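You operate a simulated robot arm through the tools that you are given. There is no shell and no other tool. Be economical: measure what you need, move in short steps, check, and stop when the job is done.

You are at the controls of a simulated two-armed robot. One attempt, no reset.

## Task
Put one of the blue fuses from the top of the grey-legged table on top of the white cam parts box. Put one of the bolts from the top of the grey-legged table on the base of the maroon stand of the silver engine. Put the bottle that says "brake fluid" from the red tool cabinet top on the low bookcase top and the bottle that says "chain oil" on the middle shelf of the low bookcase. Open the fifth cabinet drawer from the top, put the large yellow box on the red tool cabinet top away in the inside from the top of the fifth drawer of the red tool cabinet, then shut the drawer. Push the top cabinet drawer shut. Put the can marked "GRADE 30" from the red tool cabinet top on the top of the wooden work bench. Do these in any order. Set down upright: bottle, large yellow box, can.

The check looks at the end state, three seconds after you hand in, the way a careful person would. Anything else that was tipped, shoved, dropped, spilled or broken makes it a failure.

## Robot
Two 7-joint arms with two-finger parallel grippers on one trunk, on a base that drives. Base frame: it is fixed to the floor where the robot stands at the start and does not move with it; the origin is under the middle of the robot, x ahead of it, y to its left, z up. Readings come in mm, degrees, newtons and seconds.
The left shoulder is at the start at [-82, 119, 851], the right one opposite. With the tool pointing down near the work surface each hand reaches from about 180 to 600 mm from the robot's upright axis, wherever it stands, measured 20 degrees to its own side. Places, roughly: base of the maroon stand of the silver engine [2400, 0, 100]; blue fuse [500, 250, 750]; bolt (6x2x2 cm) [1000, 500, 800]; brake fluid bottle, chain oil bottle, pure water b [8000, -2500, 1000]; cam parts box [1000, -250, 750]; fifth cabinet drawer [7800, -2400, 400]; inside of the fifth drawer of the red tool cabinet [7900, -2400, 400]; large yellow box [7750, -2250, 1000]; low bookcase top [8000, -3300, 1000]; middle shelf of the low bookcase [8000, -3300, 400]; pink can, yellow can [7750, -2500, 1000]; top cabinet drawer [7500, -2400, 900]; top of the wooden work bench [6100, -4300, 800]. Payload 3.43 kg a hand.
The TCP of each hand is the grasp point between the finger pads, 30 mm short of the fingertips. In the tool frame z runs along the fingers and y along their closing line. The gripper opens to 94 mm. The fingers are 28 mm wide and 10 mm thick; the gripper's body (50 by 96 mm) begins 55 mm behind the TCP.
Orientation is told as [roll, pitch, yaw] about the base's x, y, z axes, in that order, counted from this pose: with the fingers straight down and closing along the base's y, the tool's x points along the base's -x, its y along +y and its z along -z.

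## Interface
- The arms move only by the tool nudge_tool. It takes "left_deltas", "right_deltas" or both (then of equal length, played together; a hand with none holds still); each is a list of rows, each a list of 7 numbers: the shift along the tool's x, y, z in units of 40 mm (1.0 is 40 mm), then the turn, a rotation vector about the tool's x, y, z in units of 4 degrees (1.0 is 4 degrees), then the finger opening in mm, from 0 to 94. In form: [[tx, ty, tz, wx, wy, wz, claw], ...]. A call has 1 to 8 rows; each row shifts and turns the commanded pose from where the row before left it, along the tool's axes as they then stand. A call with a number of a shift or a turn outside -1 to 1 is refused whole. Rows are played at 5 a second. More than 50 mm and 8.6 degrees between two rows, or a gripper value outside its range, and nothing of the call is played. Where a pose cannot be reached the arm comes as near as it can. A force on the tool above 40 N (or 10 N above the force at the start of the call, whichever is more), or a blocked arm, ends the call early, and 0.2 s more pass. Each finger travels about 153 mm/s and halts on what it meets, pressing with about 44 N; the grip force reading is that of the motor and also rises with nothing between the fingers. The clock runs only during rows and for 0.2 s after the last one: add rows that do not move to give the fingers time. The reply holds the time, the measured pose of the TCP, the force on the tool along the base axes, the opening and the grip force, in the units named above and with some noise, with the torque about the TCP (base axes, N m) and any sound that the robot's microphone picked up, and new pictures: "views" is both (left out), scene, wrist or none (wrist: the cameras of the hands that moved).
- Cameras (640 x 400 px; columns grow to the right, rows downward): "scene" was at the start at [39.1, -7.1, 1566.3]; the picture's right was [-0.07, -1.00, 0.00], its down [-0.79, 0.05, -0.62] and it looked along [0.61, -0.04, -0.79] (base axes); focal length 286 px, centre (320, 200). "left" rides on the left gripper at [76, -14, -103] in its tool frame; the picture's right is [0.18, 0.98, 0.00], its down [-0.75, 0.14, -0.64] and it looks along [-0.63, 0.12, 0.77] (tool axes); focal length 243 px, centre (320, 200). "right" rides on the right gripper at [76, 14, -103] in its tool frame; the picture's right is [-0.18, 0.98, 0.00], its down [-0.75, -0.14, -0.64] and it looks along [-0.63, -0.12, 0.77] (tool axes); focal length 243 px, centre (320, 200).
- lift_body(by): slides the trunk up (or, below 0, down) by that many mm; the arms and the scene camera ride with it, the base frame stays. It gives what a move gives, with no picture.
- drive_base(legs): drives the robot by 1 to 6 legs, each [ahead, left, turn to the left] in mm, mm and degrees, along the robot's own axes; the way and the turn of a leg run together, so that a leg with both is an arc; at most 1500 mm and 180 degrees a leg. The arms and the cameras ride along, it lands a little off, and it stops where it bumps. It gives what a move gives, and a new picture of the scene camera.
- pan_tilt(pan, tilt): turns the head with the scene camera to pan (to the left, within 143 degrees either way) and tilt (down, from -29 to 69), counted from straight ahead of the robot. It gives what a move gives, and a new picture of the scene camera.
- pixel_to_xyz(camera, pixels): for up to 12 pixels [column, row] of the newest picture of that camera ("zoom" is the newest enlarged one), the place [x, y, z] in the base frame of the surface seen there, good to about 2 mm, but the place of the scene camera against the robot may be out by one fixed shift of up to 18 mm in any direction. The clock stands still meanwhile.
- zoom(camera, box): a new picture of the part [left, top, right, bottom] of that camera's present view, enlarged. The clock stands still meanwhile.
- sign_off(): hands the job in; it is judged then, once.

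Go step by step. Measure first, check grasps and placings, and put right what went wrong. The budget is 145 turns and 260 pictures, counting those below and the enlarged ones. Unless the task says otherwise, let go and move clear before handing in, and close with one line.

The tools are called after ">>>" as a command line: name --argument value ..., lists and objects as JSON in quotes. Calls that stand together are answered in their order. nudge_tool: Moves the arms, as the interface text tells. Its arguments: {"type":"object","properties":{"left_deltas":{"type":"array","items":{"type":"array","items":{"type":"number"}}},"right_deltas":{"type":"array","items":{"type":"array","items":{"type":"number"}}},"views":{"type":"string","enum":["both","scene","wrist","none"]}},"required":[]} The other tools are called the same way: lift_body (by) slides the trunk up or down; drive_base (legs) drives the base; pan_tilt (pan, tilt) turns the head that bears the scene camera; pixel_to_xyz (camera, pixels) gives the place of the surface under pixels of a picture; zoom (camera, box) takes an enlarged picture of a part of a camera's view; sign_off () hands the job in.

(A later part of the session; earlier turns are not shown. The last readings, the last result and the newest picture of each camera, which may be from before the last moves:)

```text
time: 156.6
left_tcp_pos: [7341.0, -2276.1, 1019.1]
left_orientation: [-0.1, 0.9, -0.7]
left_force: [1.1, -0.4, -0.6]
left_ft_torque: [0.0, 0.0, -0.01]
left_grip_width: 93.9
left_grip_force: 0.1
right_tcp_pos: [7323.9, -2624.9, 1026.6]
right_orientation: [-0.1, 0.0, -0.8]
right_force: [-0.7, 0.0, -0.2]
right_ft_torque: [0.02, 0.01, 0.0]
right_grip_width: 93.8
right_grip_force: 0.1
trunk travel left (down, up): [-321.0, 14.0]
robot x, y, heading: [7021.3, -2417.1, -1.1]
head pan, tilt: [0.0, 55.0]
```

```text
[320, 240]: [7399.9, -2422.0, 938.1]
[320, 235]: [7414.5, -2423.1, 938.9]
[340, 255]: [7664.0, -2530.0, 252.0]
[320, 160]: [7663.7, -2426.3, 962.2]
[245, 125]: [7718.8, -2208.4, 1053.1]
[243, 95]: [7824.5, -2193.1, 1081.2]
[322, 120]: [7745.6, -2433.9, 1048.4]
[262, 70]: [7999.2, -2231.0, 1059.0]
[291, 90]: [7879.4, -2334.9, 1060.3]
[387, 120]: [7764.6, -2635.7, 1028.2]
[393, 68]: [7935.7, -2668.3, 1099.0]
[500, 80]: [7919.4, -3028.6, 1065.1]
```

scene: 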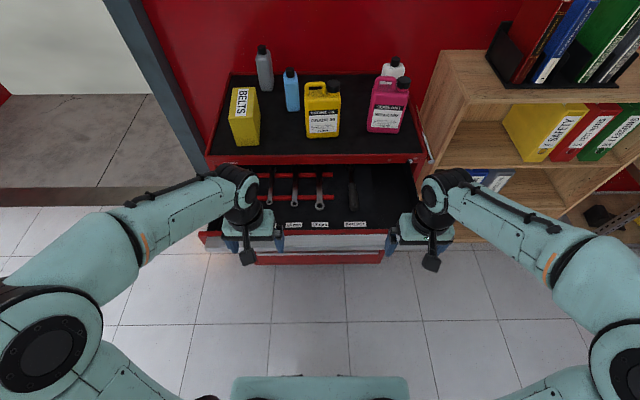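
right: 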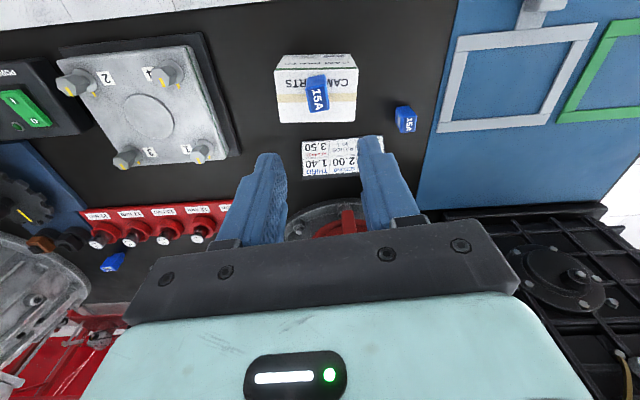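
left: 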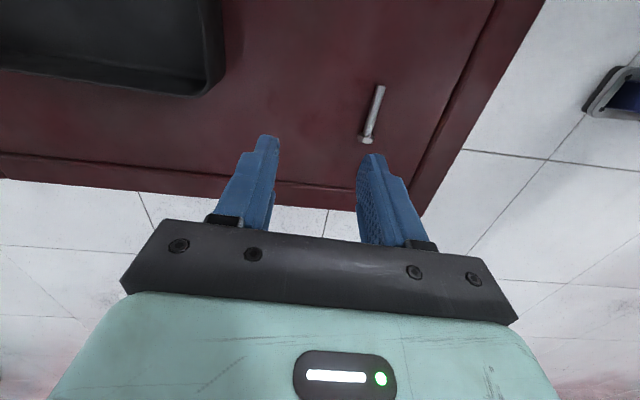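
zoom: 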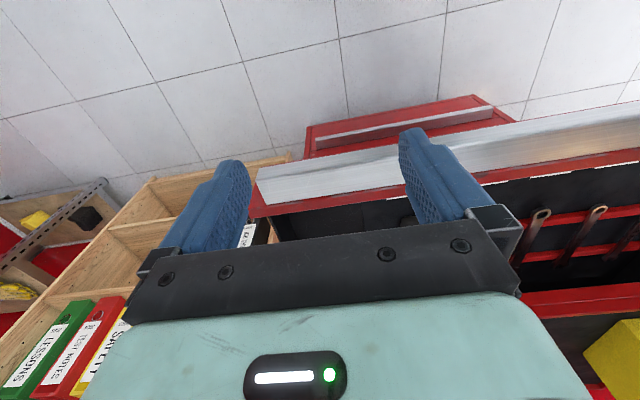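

The drawer's front is at x≈7384, top z≈927. I'll draw the hands back, close the fingers and lower to z≈918, after which I'll drive 70 mm nearer.

>>> nudge_tool --left_deltas '[[1, 0, 0, 0, 0, 0, 20], [1, 0, 0.3, 0, 0, 0, 20], [0.4, 0, 0.8, 0, 0, 0, 20], [0, 0, 0.8, 0, 0, 0, 20], [0, 0, 0.6, 0, 0, 0, 20]]' --right_deltas '[[1, 0.5, 0, 0, 0, 0, 20], [1, 0.4, 0.4, 0, 0, 0, 20], [0, 0, 0.9, 0, 0, 0, 20], [0, 0, 0.8, 0, 0, 0, 20], [0, 0, 0.6, 0, 0, 0, 20]]' --views "none"

>>> drive_base --legs '[[70, 0, 1]]'

```text
time: 157.8
left_tcp_pos: [7245.5, -2276.3, 920.4]
left_orientation: [-0.1, 1.0, -0.7]
left_force: [-0.9, 0.0, 0.0]
left_ft_torque: [0.01, -0.01, 0.0]
left_grip_width: 20.1
left_grip_force: 0.0
right_tcp_pos: [7243.2, -2589.3, 915.9]
right_orientation: [-0.1, 0.1, -0.8]
right_force: [0.8, 0.5, -0.9]
right_ft_torque: [-0.03, 0.01, -0.05]
right_grip_width: 19.9
right_grip_force: 0.1
trunk travel left (down, up): [-321.0, 14.0]
robot x, y, heading: [7021.5, -2409.4, -0.9]
head pan, tilt: [0.0, 55.0]
```

```text
time: 158.8
left_tcp_pos: [7310.9, -2273.1, 920.3]
left_orientation: [-0.1, 1.0, 0.1]
left_force: [0.3, -0.2, 0.0]
left_ft_torque: [0.0, 0.0, -0.01]
left_grip_width: 20.1
left_grip_force: 0.0
right_tcp_pos: [7314.3, -2585.0, 915.7]
right_orientation: [0.1, 0.1, 0.2]
right_force: [-0.1, -0.3, 0.3]
right_ft_torque: [0.03, -0.01, 0.01]
right_grip_width: 19.9
right_grip_force: 0.0
trunk travel left (down, up): [-321.0, 14.0]
robot x, y, heading: [7091.3, -2414.0, -0.0]
head pan, tilt: [0.0, 55.0]
```

scene: 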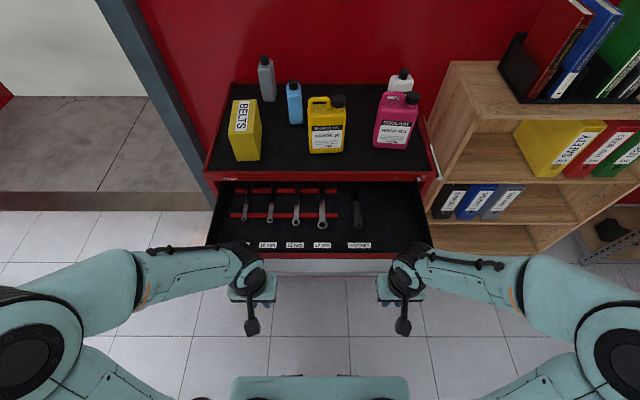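

Both hands are in front of the drawer, so I'll push slowly.

>>> nudge_tool --left_deltas '[[-0.6, 0, 0, 0, 0, 0, 20], [-0.6, 0, 0, 0, 0, 0, 20], [-0.5, 0, 0, 0, 0, 0, 20], [-0.5, 0, 0, 0, 0, 0, 20], [-0.6, 0, 0, 0, 0, 0, 20], [-0.6, 0, 0, 0, 0, 0, 20], [-0.6, 0, 0, 0, 0, 0, 20], [-0.6, 0, 0, 0, 0, 0, 20]]' --right_deltas '[[-0.6, 0, 0, 0, 0, 0, 20], [-0.6, 0, 0, 0, 0, 0, 20], [-0.5, 0, 0, 0, 0, 0, 20], [-0.5, 0, 0, 0, 0, 0, 20], [-0.6, 0, 0, 0, 0, 0, 20], [-0.6, 0, 0, 0, 0, 0, 20], [-0.6, 0, 0, 0, 0, 0, 20], [-0.6, 0, 0, 0, 0, 0, 20]]' --views "scene"

```text
time: 160.6
left_tcp_pos: [7494.8, -2272.5, 916.5]
left_orientation: [-0.2, 1.0, 0.1]
left_force: [0.2, 0.8, -0.8]
left_ft_torque: [-0.02, 0.0, 0.01]
left_grip_width: 19.8
left_grip_force: 0.0
right_tcp_pos: [7500.0, -2582.5, 915.0]
right_orientation: [0.0, 0.2, 0.3]
right_force: [-0.2, -0.2, 0.0]
right_ft_torque: [0.01, 0.01, -0.01]
right_grip_width: 20.2
right_grip_force: 0.1
trunk travel left (down, up): [-321.0, 14.0]
robot x, y, heading: [7093.8, -2414.4, 0.4]
head pan, tilt: [0.0, 55.0]
```

scene: 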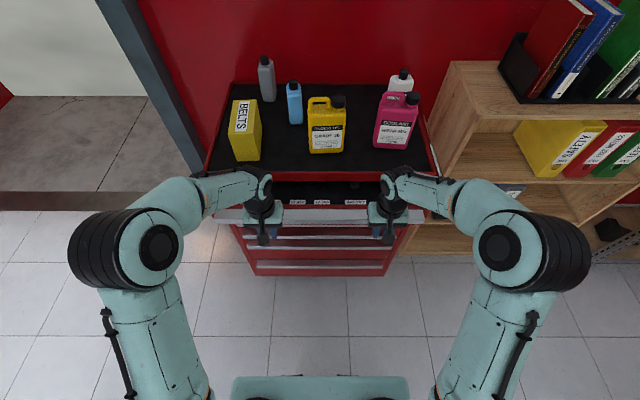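

The drawer is moving in. I'll continue until it stops.

>>> nudge_tool --left_deltas '[[-0.6, 0, 0, 0, 0, 0, 20], [-0.6, 0, 0, 0, 0, 0, 20], [-0.5, 0, 0, 0, 0, 0, 20], [-0.4, 0, 0, 0, 0, 0, 20], [-0.3, 0, 0, 0, 0, 0, 20], [-0.2, 0, 0, 0, 0, 0, 20], [-0.2, 0, 0, 0, 0, 0, 20], [-0.2, 0, 0, 0, 0, 0, 20]]' --right_deltas '[[-0.6, 0, 0, 0, 0, 0, 20], [-0.6, 0, 0, 0, 0, 0, 20], [-0.4, 0, 0, 0, 0, 0, 20], [-0.4, 0, 0, 0, 0, 0, 20], [-0.3, 0, 0, 0, 0, 0, 20], [-0.2, 0, 0, 0, 0, 0, 20], [-0.2, 0, 0, 0, 0, 0, 20], [-0.2, 0, 0, 0, 0, 0, 20]]' --views "scene"

```text
time: 162.4
left_tcp_pos: [7605.8, -2273.8, 917.1]
left_orientation: [-0.2, 1.5, 0.0]
left_force: [-40.0, -1.5, 6.6]
left_ft_torque: [-0.13, -0.5, -0.06]
left_grip_width: 19.7
left_grip_force: 0.1
right_tcp_pos: [7605.5, -2584.5, 917.5]
right_orientation: [0.0, 0.1, 0.1]
right_force: [-12.8, 1.3, -5.0]
right_ft_torque: [0.09, -0.02, -0.21]
right_grip_width: 19.8
right_grip_force: 0.0
trunk travel left (down, up): [-321.0, 14.0]
robot x, y, heading: [7093.0, -2414.2, 0.2]
head pan, tilt: [0.0, 55.0]
```

scene: 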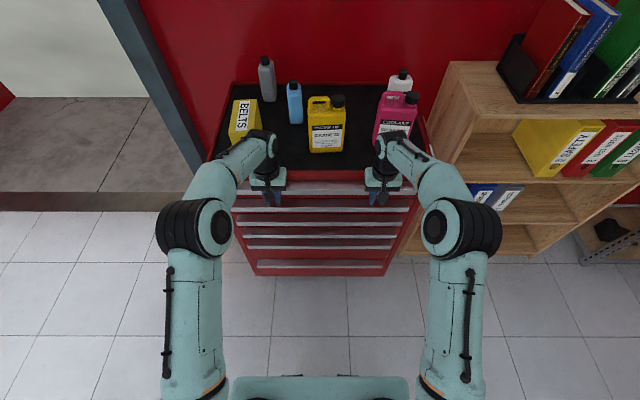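

The drawer met its stop (force 40 N). I'll retract both hands and look at the drawers.

>>> nudge_tool --left_deltas '[[0.5, 0, 0, 0, 0, 0, 20], [1, 0, 0, 0, 0, 0, 60], [1, 0, 0, 0, 0, 0, 60], [1, 0, 0, 0, 0, 0, 60], [1, 0, 0, 0, 0, 0, 60], [1, 0, 0, 0, 0, 0, 60], [1, 0, 0, 0, 0, 0, 60]]' --right_deltas '[[0.5, 0, 0, 0, 0, 0, 20], [1, 0, 0, 0, 0, 0, 60], [1, 0, 0, 0, 0, 0, 60], [1, 0, 0, 0, 0, 0, 60], [1, 0, 0, 0, 0, 0, 60], [1, 0, 0, 0, 0, 0, 60], [1, 0, 0, 0, 0, 0, 60]]' --views "scene"

>>> zoom --camera "scene" --box '[225, 160, 425, 285]'

```text
time: 164.0
left_tcp_pos: [7355.2, -2271.9, 919.9]
left_orientation: [0.0, 0.9, 0.1]
left_force: [-1.3, 0.6, -0.4]
left_ft_torque: [-0.03, -0.01, -0.01]
left_grip_width: 59.8
left_grip_force: 0.1
right_tcp_pos: [7353.2, -2586.7, 915.4]
right_orientation: [-0.1, 0.0, 0.1]
right_force: [-0.6, 0.1, 0.0]
right_ft_torque: [-0.02, -0.01, 0.0]
right_grip_width: 60.1
right_grip_force: 0.1
trunk travel left (down, up): [-321.0, 14.0]
robot x, y, heading: [7090.9, -2411.9, 0.1]
head pan, tilt: [0.0, 55.0]
```

scene: 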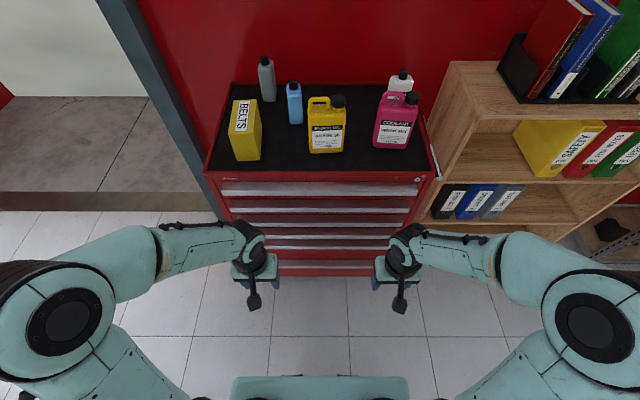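

```text
3.20 times, centred on (325, 222) of scene
```

zoom: 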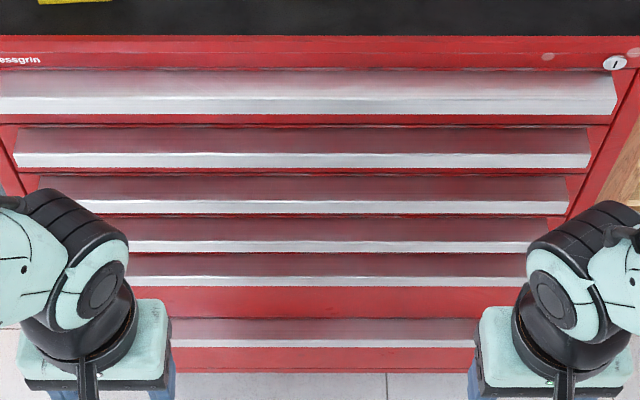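

There are actually six drawers. The fifth is the second from the bottom (zoom row ≈270–285). I'll measure the handles.

>>> pixel_to_xyz --camera "zoom" --pixels '[[320, 283], [320, 278], [320, 262], [320, 300], [320, 341], [320, 325], [320, 248], [320, 212], [170, 281], [520, 281], [320, 105], [320, 75]]'

```text
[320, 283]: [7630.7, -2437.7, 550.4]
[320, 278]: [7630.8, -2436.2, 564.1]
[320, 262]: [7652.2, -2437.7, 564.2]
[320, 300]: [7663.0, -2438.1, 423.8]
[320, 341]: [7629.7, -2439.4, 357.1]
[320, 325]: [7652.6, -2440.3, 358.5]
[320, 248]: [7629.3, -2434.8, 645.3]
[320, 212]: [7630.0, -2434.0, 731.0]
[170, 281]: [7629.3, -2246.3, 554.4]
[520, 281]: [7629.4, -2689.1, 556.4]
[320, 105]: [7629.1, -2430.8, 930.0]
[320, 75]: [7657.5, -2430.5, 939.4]
```

The fifth handle is a protruding bar at x≈7630–7655, top z≈553. Since the open drawer would keep me away from the cabinet top, I'll take the BELTS box in the left hand first. I'll measure it and the other items.

>>> zoom --camera "scene" --box '[205, 45, 445, 195]'

>>> pixel_to_xyz --camera "scene" --pixels '[[233, 101], [257, 101], [237, 133], [257, 128], [238, 160], [260, 155], [261, 120], [248, 180], [270, 130], [264, 58], [291, 83], [340, 102]]'

```text
2.67 times, centred on (325, 120) of scene
```

zoom: 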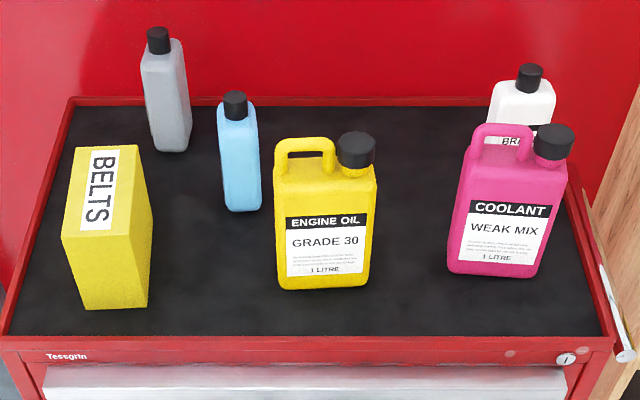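

```text
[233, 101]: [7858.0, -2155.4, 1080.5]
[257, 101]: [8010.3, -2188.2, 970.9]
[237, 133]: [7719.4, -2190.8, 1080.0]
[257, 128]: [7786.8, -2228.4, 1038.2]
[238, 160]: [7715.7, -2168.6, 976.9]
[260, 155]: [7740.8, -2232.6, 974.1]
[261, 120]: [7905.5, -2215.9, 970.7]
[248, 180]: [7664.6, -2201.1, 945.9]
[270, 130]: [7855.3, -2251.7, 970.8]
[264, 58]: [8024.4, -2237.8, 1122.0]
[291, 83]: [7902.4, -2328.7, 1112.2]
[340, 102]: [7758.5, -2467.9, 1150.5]
```

The BELTS box is about 69×140×110 mm, centred near (7783,−2198), yawed about +4°. I'll raise the left hand above it, draw the right back, and drive 200 mm closer.

>>> nudge_tool --left_deltas '[[0, 0, -0.95, 0, 0, 0, 94], [0, 0, -0.95, 0, 0, 0, 94], [0, 0, -0.95, 0, 0, 0, 94], [0, 0, -0.95, 0, 0, 0, 94], [0, 0, -0.95, 0, 0, -0.5, 94], [0, 0, -0.95, 0, 0, -0.5, 94], [0, 0, -0.95, 0, 0, 0, 94]]' --right_deltas '[[1, 0, 0, 0, 0, 0, 60], [1, 0, 0, 0, 0, 0, 60], [0, 0, 0, 0, 0, 0, 60], [0, 0, 0, 0, 0, 0, 60], [0, 0, 0, 0, 0, 0, 60], [0, 0, 0, 0, 0, 0, 60], [0, 0, 0, 0, 0, 0, 60]]' --views "none"

>>> drive_base --legs '[[200, 0, 0]]'

```text
time: 165.6
left_tcp_pos: [7357.1, -2270.9, 1183.9]
left_orientation: [0.0, 1.1, 4.2]
left_force: [-0.2, 1.1, -0.1]
left_ft_torque: [0.0, 0.0, 0.0]
left_grip_width: 94.0
left_grip_force: 0.1
right_tcp_pos: [7295.0, -2585.1, 915.2]
right_orientation: [0.0, 0.2, 0.1]
right_force: [0.2, -0.3, 0.3]
right_ft_torque: [0.0, 0.03, 0.03]
right_grip_width: 60.2
right_grip_force: 0.0
right hand out of reach, approached as far as the arm can: row 2
trunk travel left (down, up): [-321.0, 14.0]
robot x, y, heading: [7089.6, -2415.6, 0.3]
head pan, tilt: [0.0, 55.0]
```

```text
time: 167.2
left_tcp_pos: [7556.6, -2271.6, 1182.1]
left_orientation: [-0.1, 1.0, 4.0]
left_force: [-0.5, 0.0, 0.0]
left_ft_torque: [0.0, 0.05, 0.05]
left_grip_width: 94.4
left_grip_force: 0.1
right_tcp_pos: [7492.0, -2584.5, 915.9]
right_orientation: [0.1, 0.2, 0.1]
right_force: [0.0, -0.4, 0.1]
right_ft_torque: [0.0, 0.01, 0.0]
right_grip_width: 60.3
right_grip_force: 0.1
trunk travel left (down, up): [-321.0, 14.0]
robot x, y, heading: [7289.0, -2417.0, -0.3]
head pan, tilt: [0.0, 55.0]
```

scene: 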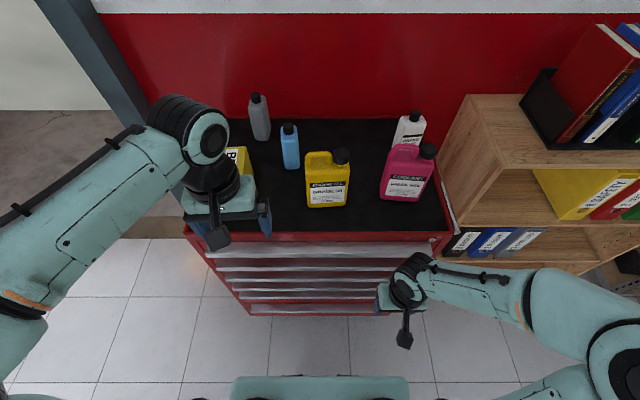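

I'll move the left hand over the box, still at z≈1182.

>>> nudge_tool --left_deltas '[[-0.96, 0.24, 0, 0, 0, 0, 94], [-0.96, 0.24, 0, 0, 0, 0, 94], [-0.96, 0.24, 0, 0, 0, 0, 94], [-0.96, 0.24, 0, 0, 0, 0, 94], [-0.96, 0.24, 0, 0, 0, 0, 94], [-0.96, 0.24, 0, 0, 0, 0, 94], [0, 0, 0, 0, 0, 0, 94]]' --views "both"

```text
time: 168.8
left_tcp_pos: [7771.4, -2201.6, 1178.7]
left_orientation: [0.0, 1.0, 3.8]
left_force: [0.5, 0.2, 0.0]
left_ft_torque: [-0.02, -0.01, -0.02]
left_grip_width: 93.9
left_grip_force: 0.0
left hand out of reach, approached as far as the arm can: row 6
right_tcp_pos: [7491.4, -2584.8, 915.6]
right_orientation: [0.0, 0.0, 0.1]
right_force: [0.6, -0.5, 1.6]
right_ft_torque: [-0.03, -0.01, -0.01]
right_grip_width: 59.8
right_grip_force: 0.1
trunk travel left (down, up): [-321.0, 14.0]
robot x, y, heading: [7291.2, -2417.8, -0.2]
head pan, tilt: [0.0, 55.0]
```

scene: 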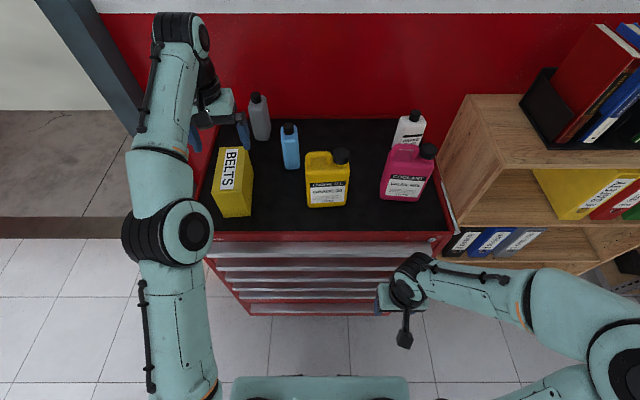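
left: 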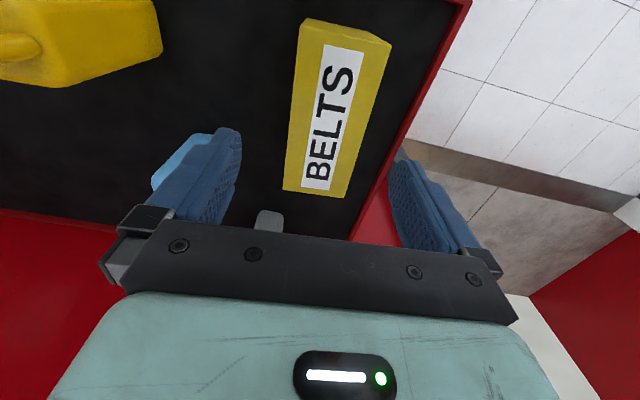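

The box is in the left view at (330,110). I'll measure its top corners.

>>> pixel_to_xyz --camera "left" --pixels '[[303, 40], [375, 55], [288, 185], [344, 192], [388, 45], [305, 22], [200, 140], [320, 110]]'

```text
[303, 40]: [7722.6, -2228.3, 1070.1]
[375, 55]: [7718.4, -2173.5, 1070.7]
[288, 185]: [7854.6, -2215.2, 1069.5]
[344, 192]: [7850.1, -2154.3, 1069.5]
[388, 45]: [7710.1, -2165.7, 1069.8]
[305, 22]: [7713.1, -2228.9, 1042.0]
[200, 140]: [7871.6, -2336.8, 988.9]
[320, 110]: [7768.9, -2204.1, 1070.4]
```

The box centre is (7786,−2192), yaw about 6°, width about 62, top z 1070. I'll shift 8 mm left, turn 2°, descend to TCP z≈1042 and grip.

>>> nudge_tool --left_deltas '[[0, 0.2, 0, 0, 0, -0.5, 94], [-0.1, 0, 0.8, 0, 0, 0, 94], [0, 0, 0.8, 0, 0, 0, 94], [0, 0, 0.8, 0, 0, 0, 94], [0, 0, 0.6, 0, 0, 0, 94], [0, 0, 0.3, 0, 0, 0, 94], [0, 0, 0, 0, 0, 0, 94]]' --views "wrist"

```text
time: 170.4
left_tcp_pos: [7776.1, -2193.2, 1046.1]
left_orientation: [0.0, 1.0, 6.0]
left_force: [0.1, 0.0, -0.4]
left_ft_torque: [0.0, -0.02, -0.04]
left_grip_width: 94.0
left_grip_force: 0.1
right_tcp_pos: [7492.5, -2586.0, 916.5]
right_orientation: [0.0, 0.1, 0.1]
right_force: [0.0, 0.1, 0.6]
right_ft_torque: [0.02, -0.02, 0.02]
right_grip_width: 60.1
right_grip_force: 0.1
trunk travel left (down, up): [-321.0, 14.0]
robot x, y, heading: [7290.8, -2413.1, 0.2]
head pan, tilt: [0.0, 55.0]
```

left: 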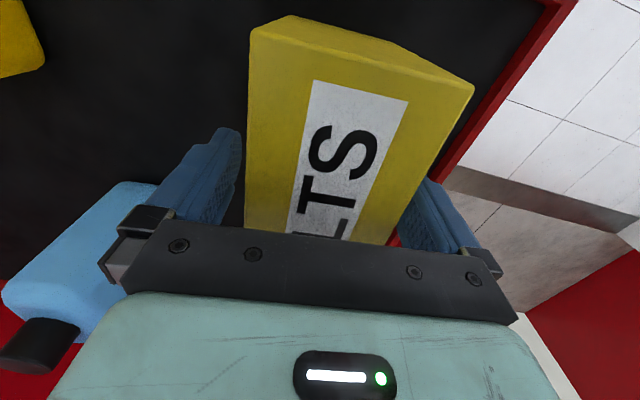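

Fingers straddle the box. I'll close and lift a little.

>>> nudge_tool --left_deltas '[[0, 0, 0, 0, 0, 0, 70], [0, 0, 0, 0, 0, 0, 40], [0, 0, 0, 0, 0, 0, 40], [0, 0, 0, 0, 0, 0, 40], [0, 0, -0.3, 0, 0, 0, 40], [0, 0, -0.8, 0, 0, 0, 40], [0, 0, -0.8, 0, 0, 0, 40]]' --views "both"

```text
time: 172.0
left_tcp_pos: [7775.8, -2196.2, 1124.9]
left_orientation: [0.0, 1.1, 5.9]
left_force: [0.1, 0.2, -2.8]
left_ft_torque: [0.01, 0.0, -0.02]
left_grip_width: 74.3
left_grip_force: 44.3
right_tcp_pos: [7491.7, -2585.3, 915.8]
right_orientation: [0.1, 0.0, -0.1]
right_force: [-0.3, -0.6, -0.7]
right_ft_torque: [0.0, -0.02, 0.06]
right_grip_width: 59.7
right_grip_force: 0.0
trunk travel left (down, up): [-321.0, 14.0]
robot x, y, heading: [7289.2, -2415.4, -0.1]
head pan, tilt: [0.0, 55.0]
```

scene: 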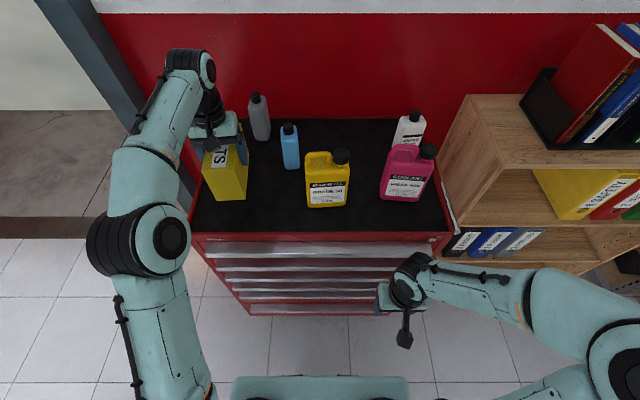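
left: 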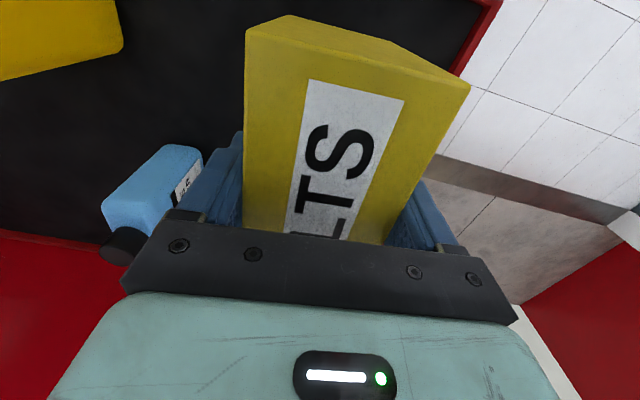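

The box is gripped (74 mm) and lifted. The blue bottle's label peeks out, so I'll zoom on it and retract the box.

>>> zoom --camera "left" --box '[90, 130, 250, 230]'

>>> nudge_tool --left_deltas '[[0.9, 0, -0.2, 0, 0, 0, 40], [0.9, 0, 0, 0, 0, 0, 40], [0.9, 0, 0, 0, 0, 0, 40], [0.9, 0, 0, 0, 0, 0, 40], [0.9, 0, 0, 0, 0, 0, 40], [0.9, 0, 0, 0, 0, 0.5, 40], [0, 0, 0, 0, 0, 1, 40]]' --views "none"

>>> drive_base --legs '[[-250, 0, 0]]'

```text
4.00 times, centred on (170, 180) of left
```

zoom: 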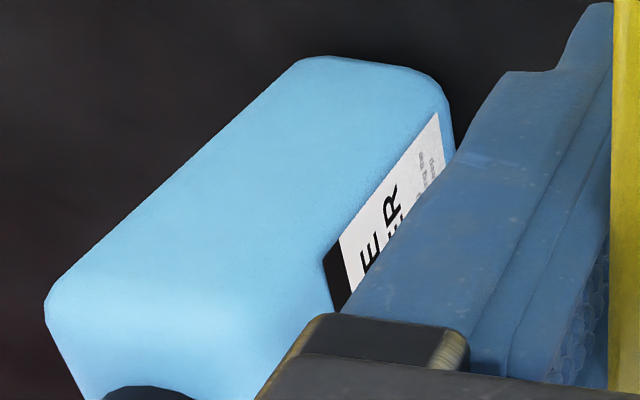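

```text
time: 173.6
left_tcp_pos: [7561.5, -2215.6, 1134.8]
left_orientation: [-0.1, 1.1, -0.1]
left_force: [0.3, 0.3, -2.4]
left_ft_torque: [0.01, 0.06, 0.0]
left_grip_width: 74.3
left_grip_force: 44.1
right_tcp_pos: [7493.0, -2585.6, 917.0]
right_orientation: [-0.1, 0.1, 0.0]
right_force: [-0.3, 0.3, -0.4]
right_ft_torque: [0.02, 0.02, -0.01]
right_grip_width: 60.0
right_grip_force: 0.1
trunk travel left (down, up): [-321.0, 14.0]
robot x, y, heading: [7291.2, -2413.2, -0.1]
head pan, tilt: [0.0, 55.0]
```

```text
time: 175.4
left_tcp_pos: [7309.2, -2216.2, 1134.4]
left_orientation: [-0.2, 0.9, -0.2]
left_force: [0.0, -0.8, -3.1]
left_ft_torque: [0.02, 0.04, -0.01]
left_grip_width: 74.0
left_grip_force: 44.0
right_tcp_pos: [7240.4, -2585.5, 915.6]
right_orientation: [-0.1, 0.0, -0.2]
right_force: [-0.6, 0.7, 0.3]
right_ft_torque: [0.0, 0.02, 0.03]
right_grip_width: 60.0
right_grip_force: 0.0
trunk travel left (down, up): [-321.0, 14.0]
robot x, y, heading: [7037.5, -2413.6, -0.3]
head pan, tilt: [0.0, 55.0]
```

scene: 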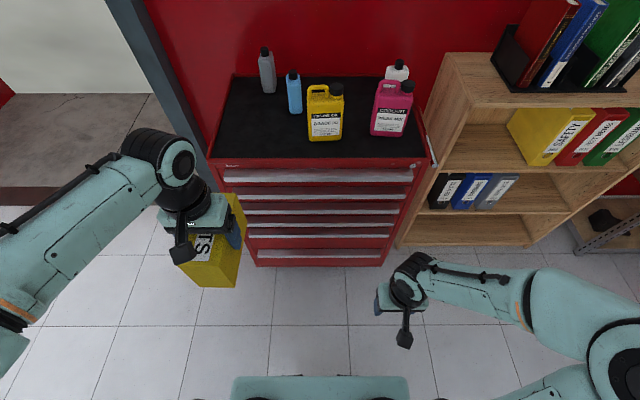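

The blue label reads "PURE WATER", so the grey bottle is the chain oil. I'll lower the trunk, extend the right hand forward, then rotate it to point at the handle.

>>> lift_body --by -230

>>> nudge_tool --right_deltas '[[-1, 0, 0, 0, 0, 0, 60], [-1, 0, 0, 0, 0, 0, 60], [-1, 0, 0, 0, 0, 0, 60], [-1, 0, 0, 0, 0, 0, 60], [-0.7, 0, 0, 0, 0, 0, 60], [0, 0, 0, -1, -1, 1, 60], [0, 0, 0, -1, -1, 1, 60], [0, 0, 0, -1, -1, 1, 60]]' --views "none"

>>> nudge_tool --right_deltas '[[0, 0, 0, -1, -1, 1, 60], [0, 0, 0, -1, -1, 1, 60], [0, 0, 0, -1, -1, 1, 60], [0, 0, 0, -1, -1, 1, 60], [0, 0, 0, -1, -1, 1, 60], [0, 0, 0, -1, -1, 1, 60], [0, 0, 0, -1, -1, 1, 60], [0, 0, 0, -1, -1, 1, 60]]' --views "scene"

```text
time: 177.8
left_tcp_pos: [7308.5, -2216.6, 904.9]
left_orientation: [-0.1, 1.0, -0.2]
left_force: [-0.1, -0.3, -2.5]
left_ft_torque: [-0.03, 0.05, 0.0]
left_grip_width: 74.0
left_grip_force: 44.2
right_tcp_pos: [7239.2, -2584.8, 686.8]
right_orientation: [0.0, 0.0, -0.2]
right_force: [0.6, -1.0, -0.6]
right_ft_torque: [-0.04, 0.06, 0.0]
right_grip_width: 60.0
right_grip_force: 0.1
trunk travel left (down, up): [-91.0, 244.0]
robot x, y, heading: [7040.6, -2415.7, -0.0]
head pan, tilt: [0.0, 55.0]
```

```text
time: 179.6
left_tcp_pos: [7308.5, -2216.8, 904.8]
left_orientation: [-0.1, 1.0, -0.2]
left_force: [-0.5, -0.5, -2.5]
left_ft_torque: [-0.04, 0.0, 0.0]
left_grip_width: 74.3
left_grip_force: 43.5
right_tcp_pos: [7426.5, -2585.2, 685.1]
right_orientation: [13.2, -10.4, -13.7]
right_force: [-0.3, -0.6, 0.7]
right_ft_torque: [0.01, -0.01, -0.04]
right_grip_width: 60.2
right_grip_force: 0.1
trunk travel left (down, up): [-91.0, 244.0]
robot x, y, heading: [7037.9, -2414.4, -0.1]
head pan, tilt: [0.0, 55.0]
```

```text
time: 181.4
left_tcp_pos: [7310.2, -2215.6, 903.9]
left_orientation: [-0.2, 1.0, -0.1]
left_force: [0.3, -0.4, -2.3]
left_ft_torque: [0.0, 0.0, 0.05]
left_grip_width: 74.0
left_grip_force: 43.4
right_tcp_pos: [7427.5, -2585.9, 685.8]
right_orientation: [58.9, -17.9, -59.1]
right_force: [0.3, 0.5, 0.1]
right_ft_torque: [0.03, 0.02, 0.02]
right_grip_width: 59.8
right_grip_force: 0.1
trunk travel left (down, up): [-91.0, 244.0]
robot x, y, heading: [7033.8, -2415.5, -0.1]
head pan, tilt: [0.0, 55.0]
```

scene: 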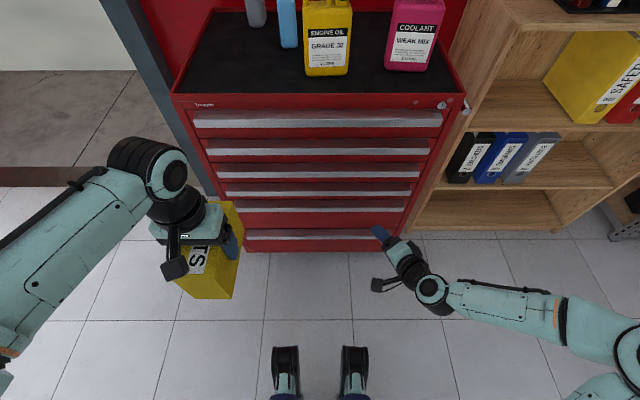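

Rotation is going well. I'll finish the remaining 44°.

>>> nudge_tool --right_deltas '[[0, 0, 0, -1, -1, 1, 60], [0, 0, 0, -1, -1, 1, 60], [0, 0, 0, -1, -1, 1, 60], [0, 0, 0, -1, -1, 1, 60], [0, 0, 0, -1, -1, 1, 60], [0, 0, 0, -1, -1, 1, 60], [0, 0, 0, -0.32, -0.32, 0.32, 60]]' --views "both"

```text
time: 183.0
left_tcp_pos: [7308.0, -2215.6, 904.3]
left_orientation: [-0.1, 1.0, -0.2]
left_force: [-0.3, 0.0, -2.8]
left_ft_torque: [0.01, 0.03, 0.01]
left_grip_width: 74.0
left_grip_force: 43.9
right_tcp_pos: [7426.6, -2585.8, 686.2]
right_orientation: [90.0, -0.1, -90.3]
right_force: [0.7, 0.1, 0.6]
right_ft_torque: [-0.01, 0.01, -0.01]
right_grip_width: 60.0
right_grip_force: 0.1
trunk travel left (down, up): [-91.0, 244.0]
robot x, y, heading: [7039.3, -2411.9, -0.3]
head pan, tilt: [0.0, 55.0]
```

scene: 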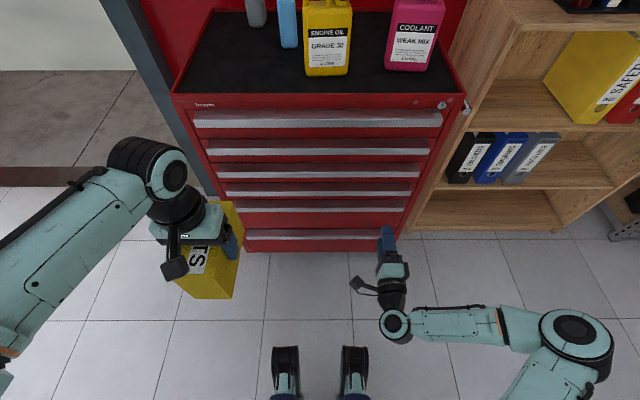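
right: 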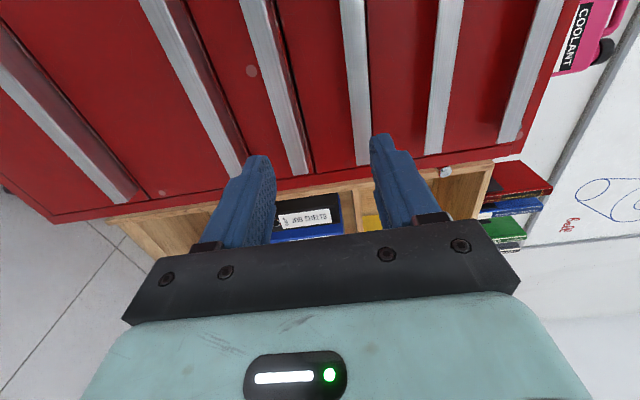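

The right hand now points at the cabinet. In its view, the fifth handle is the strip at (190,80); I'll measure it.

>>> pixel_to_xyz --camera "right" --pixels '[[180, 80], [186, 75], [192, 72], [200, 70], [215, 140], [222, 140], [228, 135], [170, 75], [60, 130], [275, 80], [160, 10]]'

>>> zoom --camera "right" --box '[110, 0, 310, 190]'

```text
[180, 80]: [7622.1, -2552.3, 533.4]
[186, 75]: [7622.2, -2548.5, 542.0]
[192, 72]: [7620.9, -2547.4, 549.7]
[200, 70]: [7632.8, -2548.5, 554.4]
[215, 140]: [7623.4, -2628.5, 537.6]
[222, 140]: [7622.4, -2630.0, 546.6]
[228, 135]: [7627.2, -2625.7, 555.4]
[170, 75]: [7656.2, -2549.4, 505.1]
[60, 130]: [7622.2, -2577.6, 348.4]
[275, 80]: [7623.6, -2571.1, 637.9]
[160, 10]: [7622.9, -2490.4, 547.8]
```

```text
2.11 times, centred on (210, 95) of right
```

zoom: 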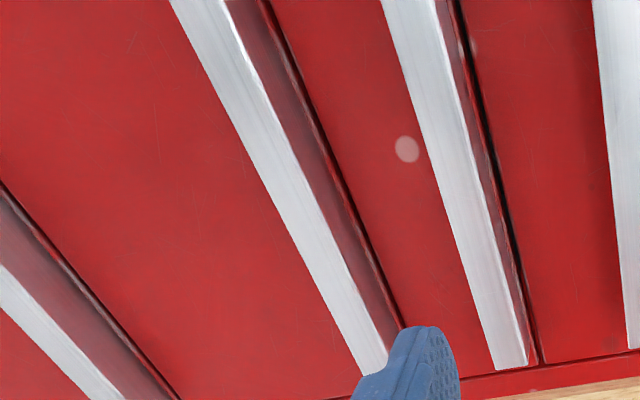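

The handle bar's front is at x=7622, z 530–554. I'll go to z=542, y≈−2500, then forward to TCP x≈7617.

>>> nudge_tool --right_deltas '[[0.5, -0.9, 0, 0, 0, 0, 60], [0.5, -0.9, 0, 0, 0, 0, 60], [0.5, -0.9, 0, 0, 0, 0, 60], [0.5, -0.9, 0, 0, 0, 0, 60], [0, 0, 0.9, 0, 0, 0, 60], [0, 0, 0.9, 0, 0, 0, 60], [0, 0, 0.9, 0, 0, 0, 60], [0, 0, 0, 0, 0, 0, 60]]' --views "wrist"

```text
time: 184.8
left_tcp_pos: [7308.8, -2216.9, 904.2]
left_orientation: [-0.2, 1.1, -0.2]
left_force: [-0.5, -0.1, -2.5]
left_ft_torque: [-0.02, 0.04, 0.01]
left_grip_width: 74.2
left_grip_force: 44.0
right_tcp_pos: [7535.3, -2506.2, 538.7]
right_orientation: [89.9, 0.0, -90.3]
right_force: [0.1, -0.2, -0.8]
right_ft_torque: [0.03, 0.0, 0.0]
right_grip_width: 60.1
right_grip_force: 0.0
trunk travel left (down, up): [-91.0, 244.0]
robot x, y, heading: [7039.5, -2415.7, -0.1]
head pan, tilt: [0.0, 55.0]
```

right: 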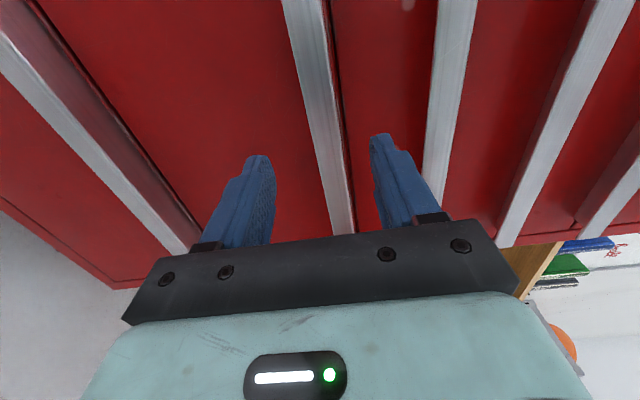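

Aligned on the fifth handle (320,110). I'll advance and close.

>>> nudge_tool --right_deltas '[[0, 0.08, 0.7, 0, 0, 0, 60], [0, 0, 0.7, 0, 0, 0, 60], [0, 0, 0.6, 0, 0, 0, 60], [0, 0, 0, 0, 0, 0, 60], [0, 0, 0, 0, 0, 0, 35], [0, 0, 0, 0, 0, 0, 10], [0, 0, 0, 0, 0, 0, 10], [0, 0, 0, 0, 0, 0, 10]]' --views "wrist"

```text
time: 186.6
left_tcp_pos: [7309.9, -2216.5, 903.4]
left_orientation: [-0.1, 1.0, -0.3]
left_force: [-0.3, 0.8, -2.5]
left_ft_torque: [0.04, 0.02, -0.01]
left_grip_width: 74.0
left_grip_force: 44.1
right_tcp_pos: [7614.5, -2506.4, 541.9]
right_orientation: [89.8, 0.1, -90.1]
right_force: [1.0, 0.4, -8.4]
right_ft_torque: [0.05, -0.74, -0.02]
right_grip_width: 23.9
right_grip_force: 45.2
trunk travel left (down, up): [-91.0, 244.0]
robot x, y, heading: [7037.0, -2413.4, -0.2]
head pan, tilt: [0.0, 55.0]
```

right: 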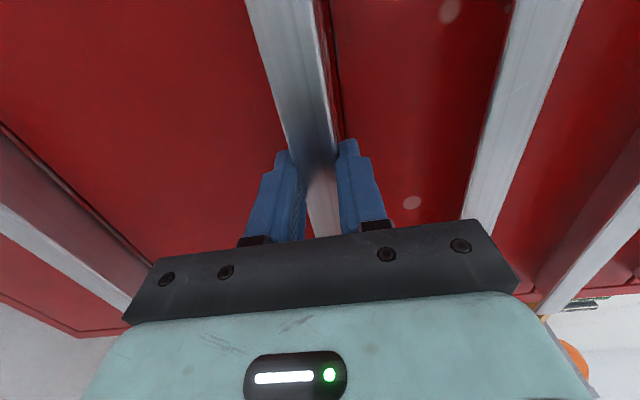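

The bar is gripped (24 mm). I'll pull by driving back.

>>> drive_base --legs '[[-260, 0, 0]]'

```text
time: 188.5
left_tcp_pos: [7051.3, -2215.0, 903.9]
left_orientation: [0.1, 0.9, 0.3]
left_force: [0.5, -0.3, -3.1]
left_ft_torque: [0.0, 0.02, -0.02]
left_grip_width: 74.1
left_grip_force: 44.0
right_tcp_pos: [7356.9, -2506.4, 542.3]
right_orientation: [89.9, 0.1, -90.2]
right_force: [0.5, -17.0, -12.6]
right_ft_torque: [-0.08, -0.67, -0.46]
right_grip_width: 23.8
right_grip_force: 45.6
trunk travel left (down, up): [-91.0, 244.0]
robot x, y, heading: [6779.6, -2411.8, 0.3]
head pan, tilt: [0.0, 55.0]
```

scene: 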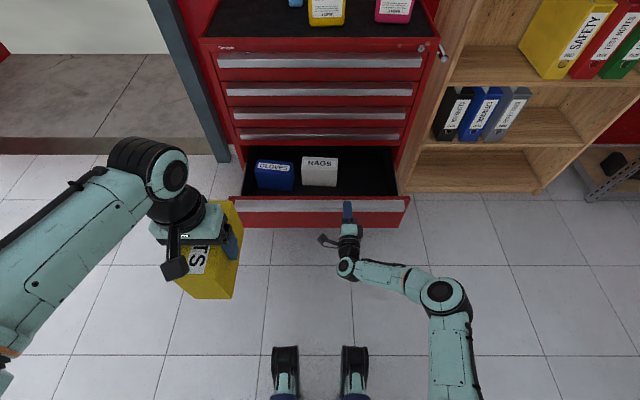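

The drawer opened 258 mm; it holds GLOVES and RAGS boxes with free room on the right at (365,170). I'll release the handle, back the right hand off, and measure.

>>> nudge_tool --right_deltas '[[0, 0, 0, 0, 0, 0, 40], [0, 0, 0, 0, 0, 0, 60], [0, 0, -0.8, 0, 0, 0, 60], [0, 0, -0.9, 0, 0, 0, 60], [-0.5, 0, -0.9, 0, 0, 0, 60], [-1, 0, 0, 0, 0, 0, 60], [-1, 0, 0, 0, 0, 0, 60]]' --views "none"

>>> pixel_to_xyz --camera "scene" --pixels '[[365, 170], [350, 185], [385, 185], [395, 193], [370, 197], [320, 165], [320, 158], [338, 170], [275, 162], [265, 190], [255, 162], [380, 155]]'

>>> zoom --camera "scene" --box '[225, 130, 425, 255]'

```text
time: 190.1
left_tcp_pos: [7049.4, -2215.1, 905.2]
left_orientation: [-0.1, 1.0, 0.1]
left_force: [0.3, 0.3, -2.9]
left_ft_torque: [-0.05, 0.0, -0.01]
left_grip_width: 74.3
left_grip_force: 43.9
right_tcp_pos: [7248.9, -2605.5, 542.6]
right_orientation: [89.9, -0.1, -90.1]
right_force: [-0.3, -0.1, -0.3]
right_ft_torque: [0.01, 0.0, 0.01]
right_grip_width: 59.7
right_grip_force: 0.0
trunk travel left (down, up): [-91.0, 244.0]
robot x, y, heading: [6774.2, -2414.9, 0.2]
head pan, tilt: [0.0, 55.0]
```

```text
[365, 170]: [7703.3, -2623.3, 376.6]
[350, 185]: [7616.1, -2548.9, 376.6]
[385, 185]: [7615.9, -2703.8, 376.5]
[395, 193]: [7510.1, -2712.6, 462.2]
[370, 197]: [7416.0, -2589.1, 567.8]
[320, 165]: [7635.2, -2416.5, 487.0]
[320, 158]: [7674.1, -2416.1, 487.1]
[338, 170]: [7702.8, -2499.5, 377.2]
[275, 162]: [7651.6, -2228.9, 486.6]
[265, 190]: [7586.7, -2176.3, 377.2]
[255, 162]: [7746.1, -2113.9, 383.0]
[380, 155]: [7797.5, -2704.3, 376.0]
```

```text
3.20 times, centred on (325, 192) of scene
```

zoom: 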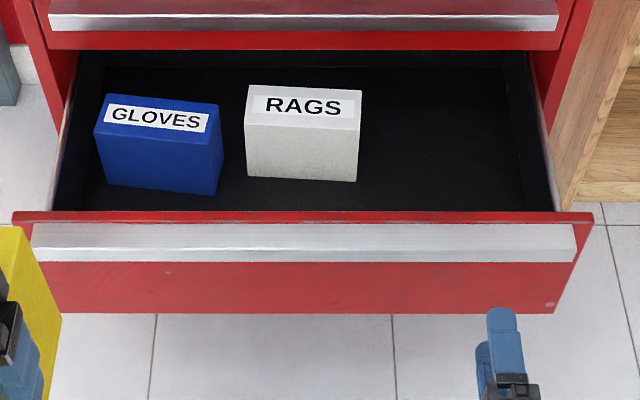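

The drawer floor is at z≈365, with a free patch at x 7430–7640, y −2500..−2700. I'll pull the right hand in, shift right 360 and ahead 290 so the left hand faces that patch.

>>> nudge_tool --right_deltas '[[0, 0, -1, 0, 0, 0, 60], [0, 0, -1, 0, 0, 0, 60], [0, 0, -1, 0, 0, 0, 60]]' --views "none"

>>> drive_base --legs '[[0, -360, 0], [290, 0, 0]]'

```text
time: 190.9
left_tcp_pos: [7049.9, -2214.5, 903.8]
left_orientation: [-0.1, 1.0, 0.1]
left_force: [-0.7, 0.5, -3.2]
left_ft_torque: [0.02, 0.03, 0.02]
left_grip_width: 74.2
left_grip_force: 44.6
right_tcp_pos: [7134.2, -2603.2, 543.4]
right_orientation: [90.0, 0.0, -90.3]
right_force: [-0.3, 0.1, -0.4]
right_ft_torque: [-0.06, 0.02, 0.02]
right_grip_width: 59.8
right_grip_force: 0.0
trunk travel left (down, up): [-91.0, 244.0]
robot x, y, heading: [6779.2, -2413.5, 0.0]
head pan, tilt: [0.0, 55.0]
```

```text
time: 196.2
left_tcp_pos: [7336.3, -2568.2, 904.6]
left_orientation: [-0.1, 1.0, 0.1]
left_force: [0.2, -0.6, -3.0]
left_ft_torque: [-0.01, 0.05, 0.02]
left_grip_width: 74.3
left_grip_force: 44.4
right_tcp_pos: [7421.0, -2957.9, 542.1]
right_orientation: [89.9, -0.1, -90.2]
right_force: [0.3, -0.1, 0.1]
right_ft_torque: [-0.03, -0.01, 0.01]
right_grip_width: 60.3
right_grip_force: 0.1
trunk travel left (down, up): [-91.0, 244.0]
robot x, y, heading: [7066.6, -2764.6, -0.1]
head pan, tilt: [0.0, 55.0]
```

scene: 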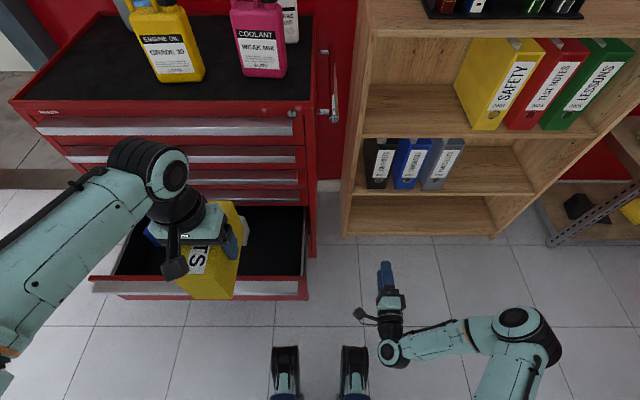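

I'll move the box above the free patch, targeting TCP x≈7528, y≈−2595.

>>> nudge_tool --left_deltas '[[-0.96, -0.13, 0, 0, 0.05, 0, 40], [-0.96, -0.13, 0, 0, 0.05, 0, 40], [-0.96, -0.13, 0, 0, 0.05, 0, 40], [-0.96, -0.13, 0, 0, 0.05, 0, 40], [-0.96, -0.13, 0, 0, 0.05, 0, 40], [0, 0, 0.9, 0, 0, 0, 40], [0, 0, 0.9, 0, 0, 0, 40], [0, 0, 0.9, 0, 0, 0, 40]]' --views "both"

```text
time: 197.9
left_tcp_pos: [7525.7, -2593.0, 790.8]
left_orientation: [-0.2, 2.0, 0.0]
left_force: [0.2, -0.6, -3.2]
left_ft_torque: [-0.01, 0.04, 0.02]
left_grip_width: 74.0
left_grip_force: 43.9
right_tcp_pos: [7421.5, -2957.0, 543.1]
right_orientation: [89.8, -0.1, -90.2]
right_force: [-0.7, 0.5, -1.0]
right_ft_torque: [0.0, 0.02, 0.0]
right_grip_width: 60.1
right_grip_force: 0.0
trunk travel left (down, up): [-91.0, 244.0]
robot x, y, heading: [7065.4, -2768.1, 0.3]
head pan, tilt: [0.0, 55.0]
```

scene: 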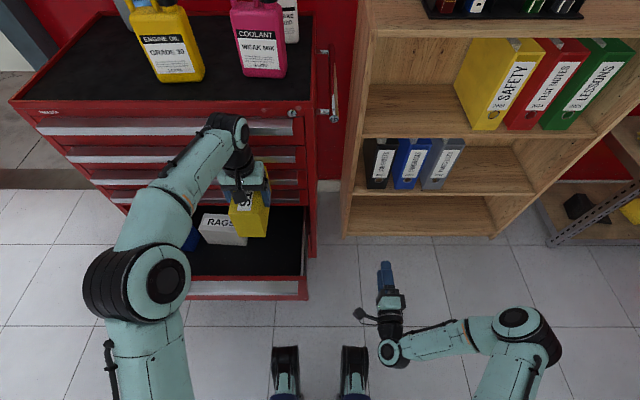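
left: 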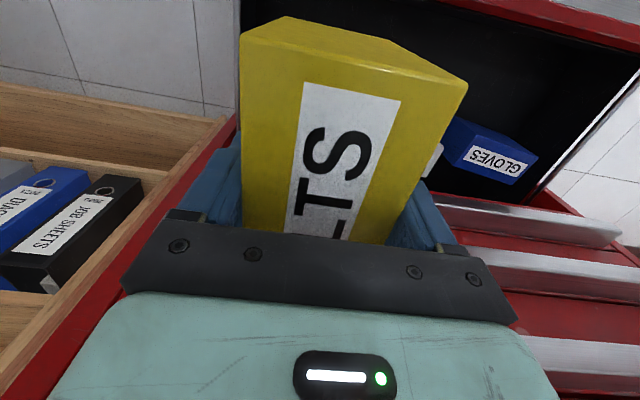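

Position is good. I'll level the 2° pitch and descend; the force limit guards against contact.

>>> nudge_tool --left_deltas '[[0, 0, 0.5, 0, -0.5, 0, 40], [0, 0, 0.95, 0, 0, 0, 40], [0, 0, 0.95, 0, 0, 0, 40], [0, 0, 0.95, 0, 0, 0, 40], [0, 0, 0.95, 0, 0, 0, 40], [0, 0, 0.95, 0, 0, 0, 40], [0, 0, 0.95, 0, 0, 0, 40], [0, 0, 0, 0, 0, 0, 40]]' --views "both"

```text
time: 199.8
left_tcp_pos: [7525.2, -2594.8, 541.5]
left_orientation: [-0.1, 0.1, 0.1]
left_force: [-0.4, -0.2, -2.6]
left_ft_torque: [0.01, 0.04, -0.01]
left_grip_width: 74.2
left_grip_force: 43.5
right_tcp_pos: [7421.5, -2957.7, 541.9]
right_orientation: [89.9, -0.1, -90.2]
right_force: [0.7, 0.6, -0.6]
right_ft_torque: [0.02, -0.01, 0.0]
right_grip_width: 60.0
right_grip_force: 0.1
trunk travel left (down, up): [-91.0, 244.0]
robot x, y, heading: [7064.4, -2768.9, 0.1]
head pan, tilt: [0.0, 55.0]
```

scene: 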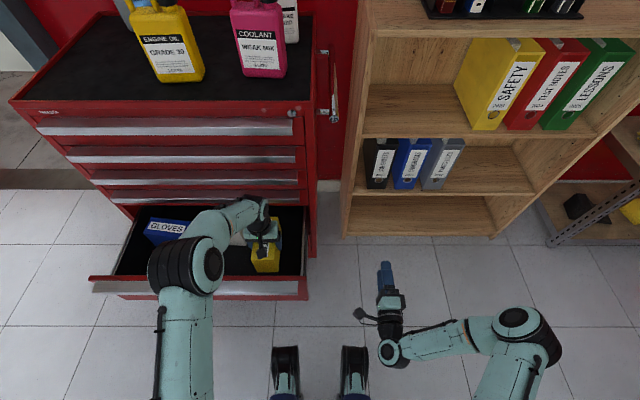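
left: 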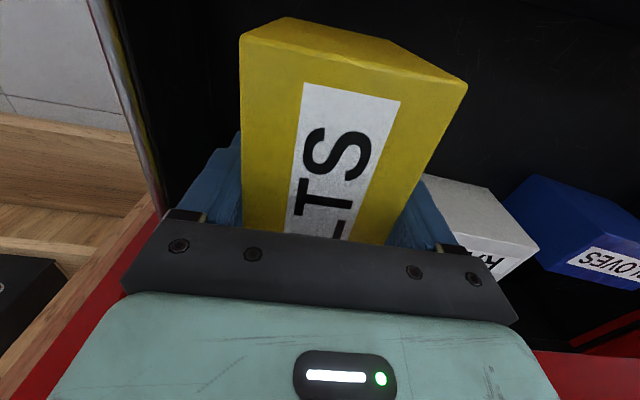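

Clear on all sides. I'll lower the last ~88 mm, slowing at the end.

>>> nudge_tool --left_deltas '[[0, 0, 0.8, 0, 0, 0, 40], [0, 0, 0.8, 0, 0, 0, 40], [0, 0, 0.4, 0, 0, 0, 40], [0, 0, 0.15, 0, 0, 0, 40], [0, 0, 0.1, 0, 0, 0, 40], [0, 0, 0, 0, 0, 0, 40]]' --views "wrist"

```text
time: 201.2
left_tcp_pos: [7523.8, -2594.7, 453.6]
left_orientation: [0.0, 0.0, 0.1]
left_force: [-0.1, 0.6, -2.6]
left_ft_torque: [0.0, 0.0, -0.01]
left_grip_width: 73.9
left_grip_force: 44.1
right_tcp_pos: [7419.1, -2956.7, 541.5]
right_orientation: [89.9, 0.0, -90.2]
right_force: [0.4, -0.5, 0.1]
right_ft_torque: [0.01, 0.01, -0.01]
right_grip_width: 59.8
right_grip_force: 0.0
trunk travel left (down, up): [-91.0, 244.0]
robot x, y, heading: [7065.6, -2769.0, 0.1]
head pan, tilt: [0.0, 55.0]
```

left: 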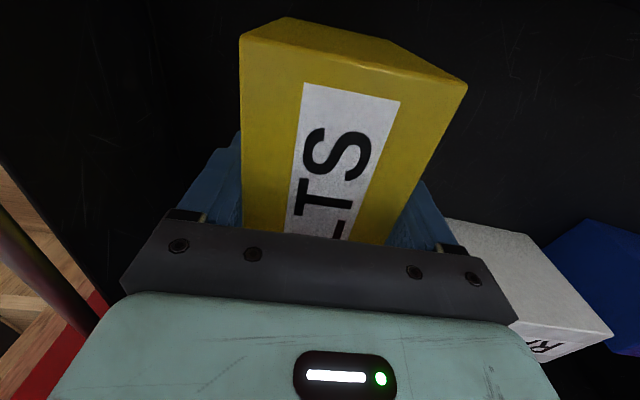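

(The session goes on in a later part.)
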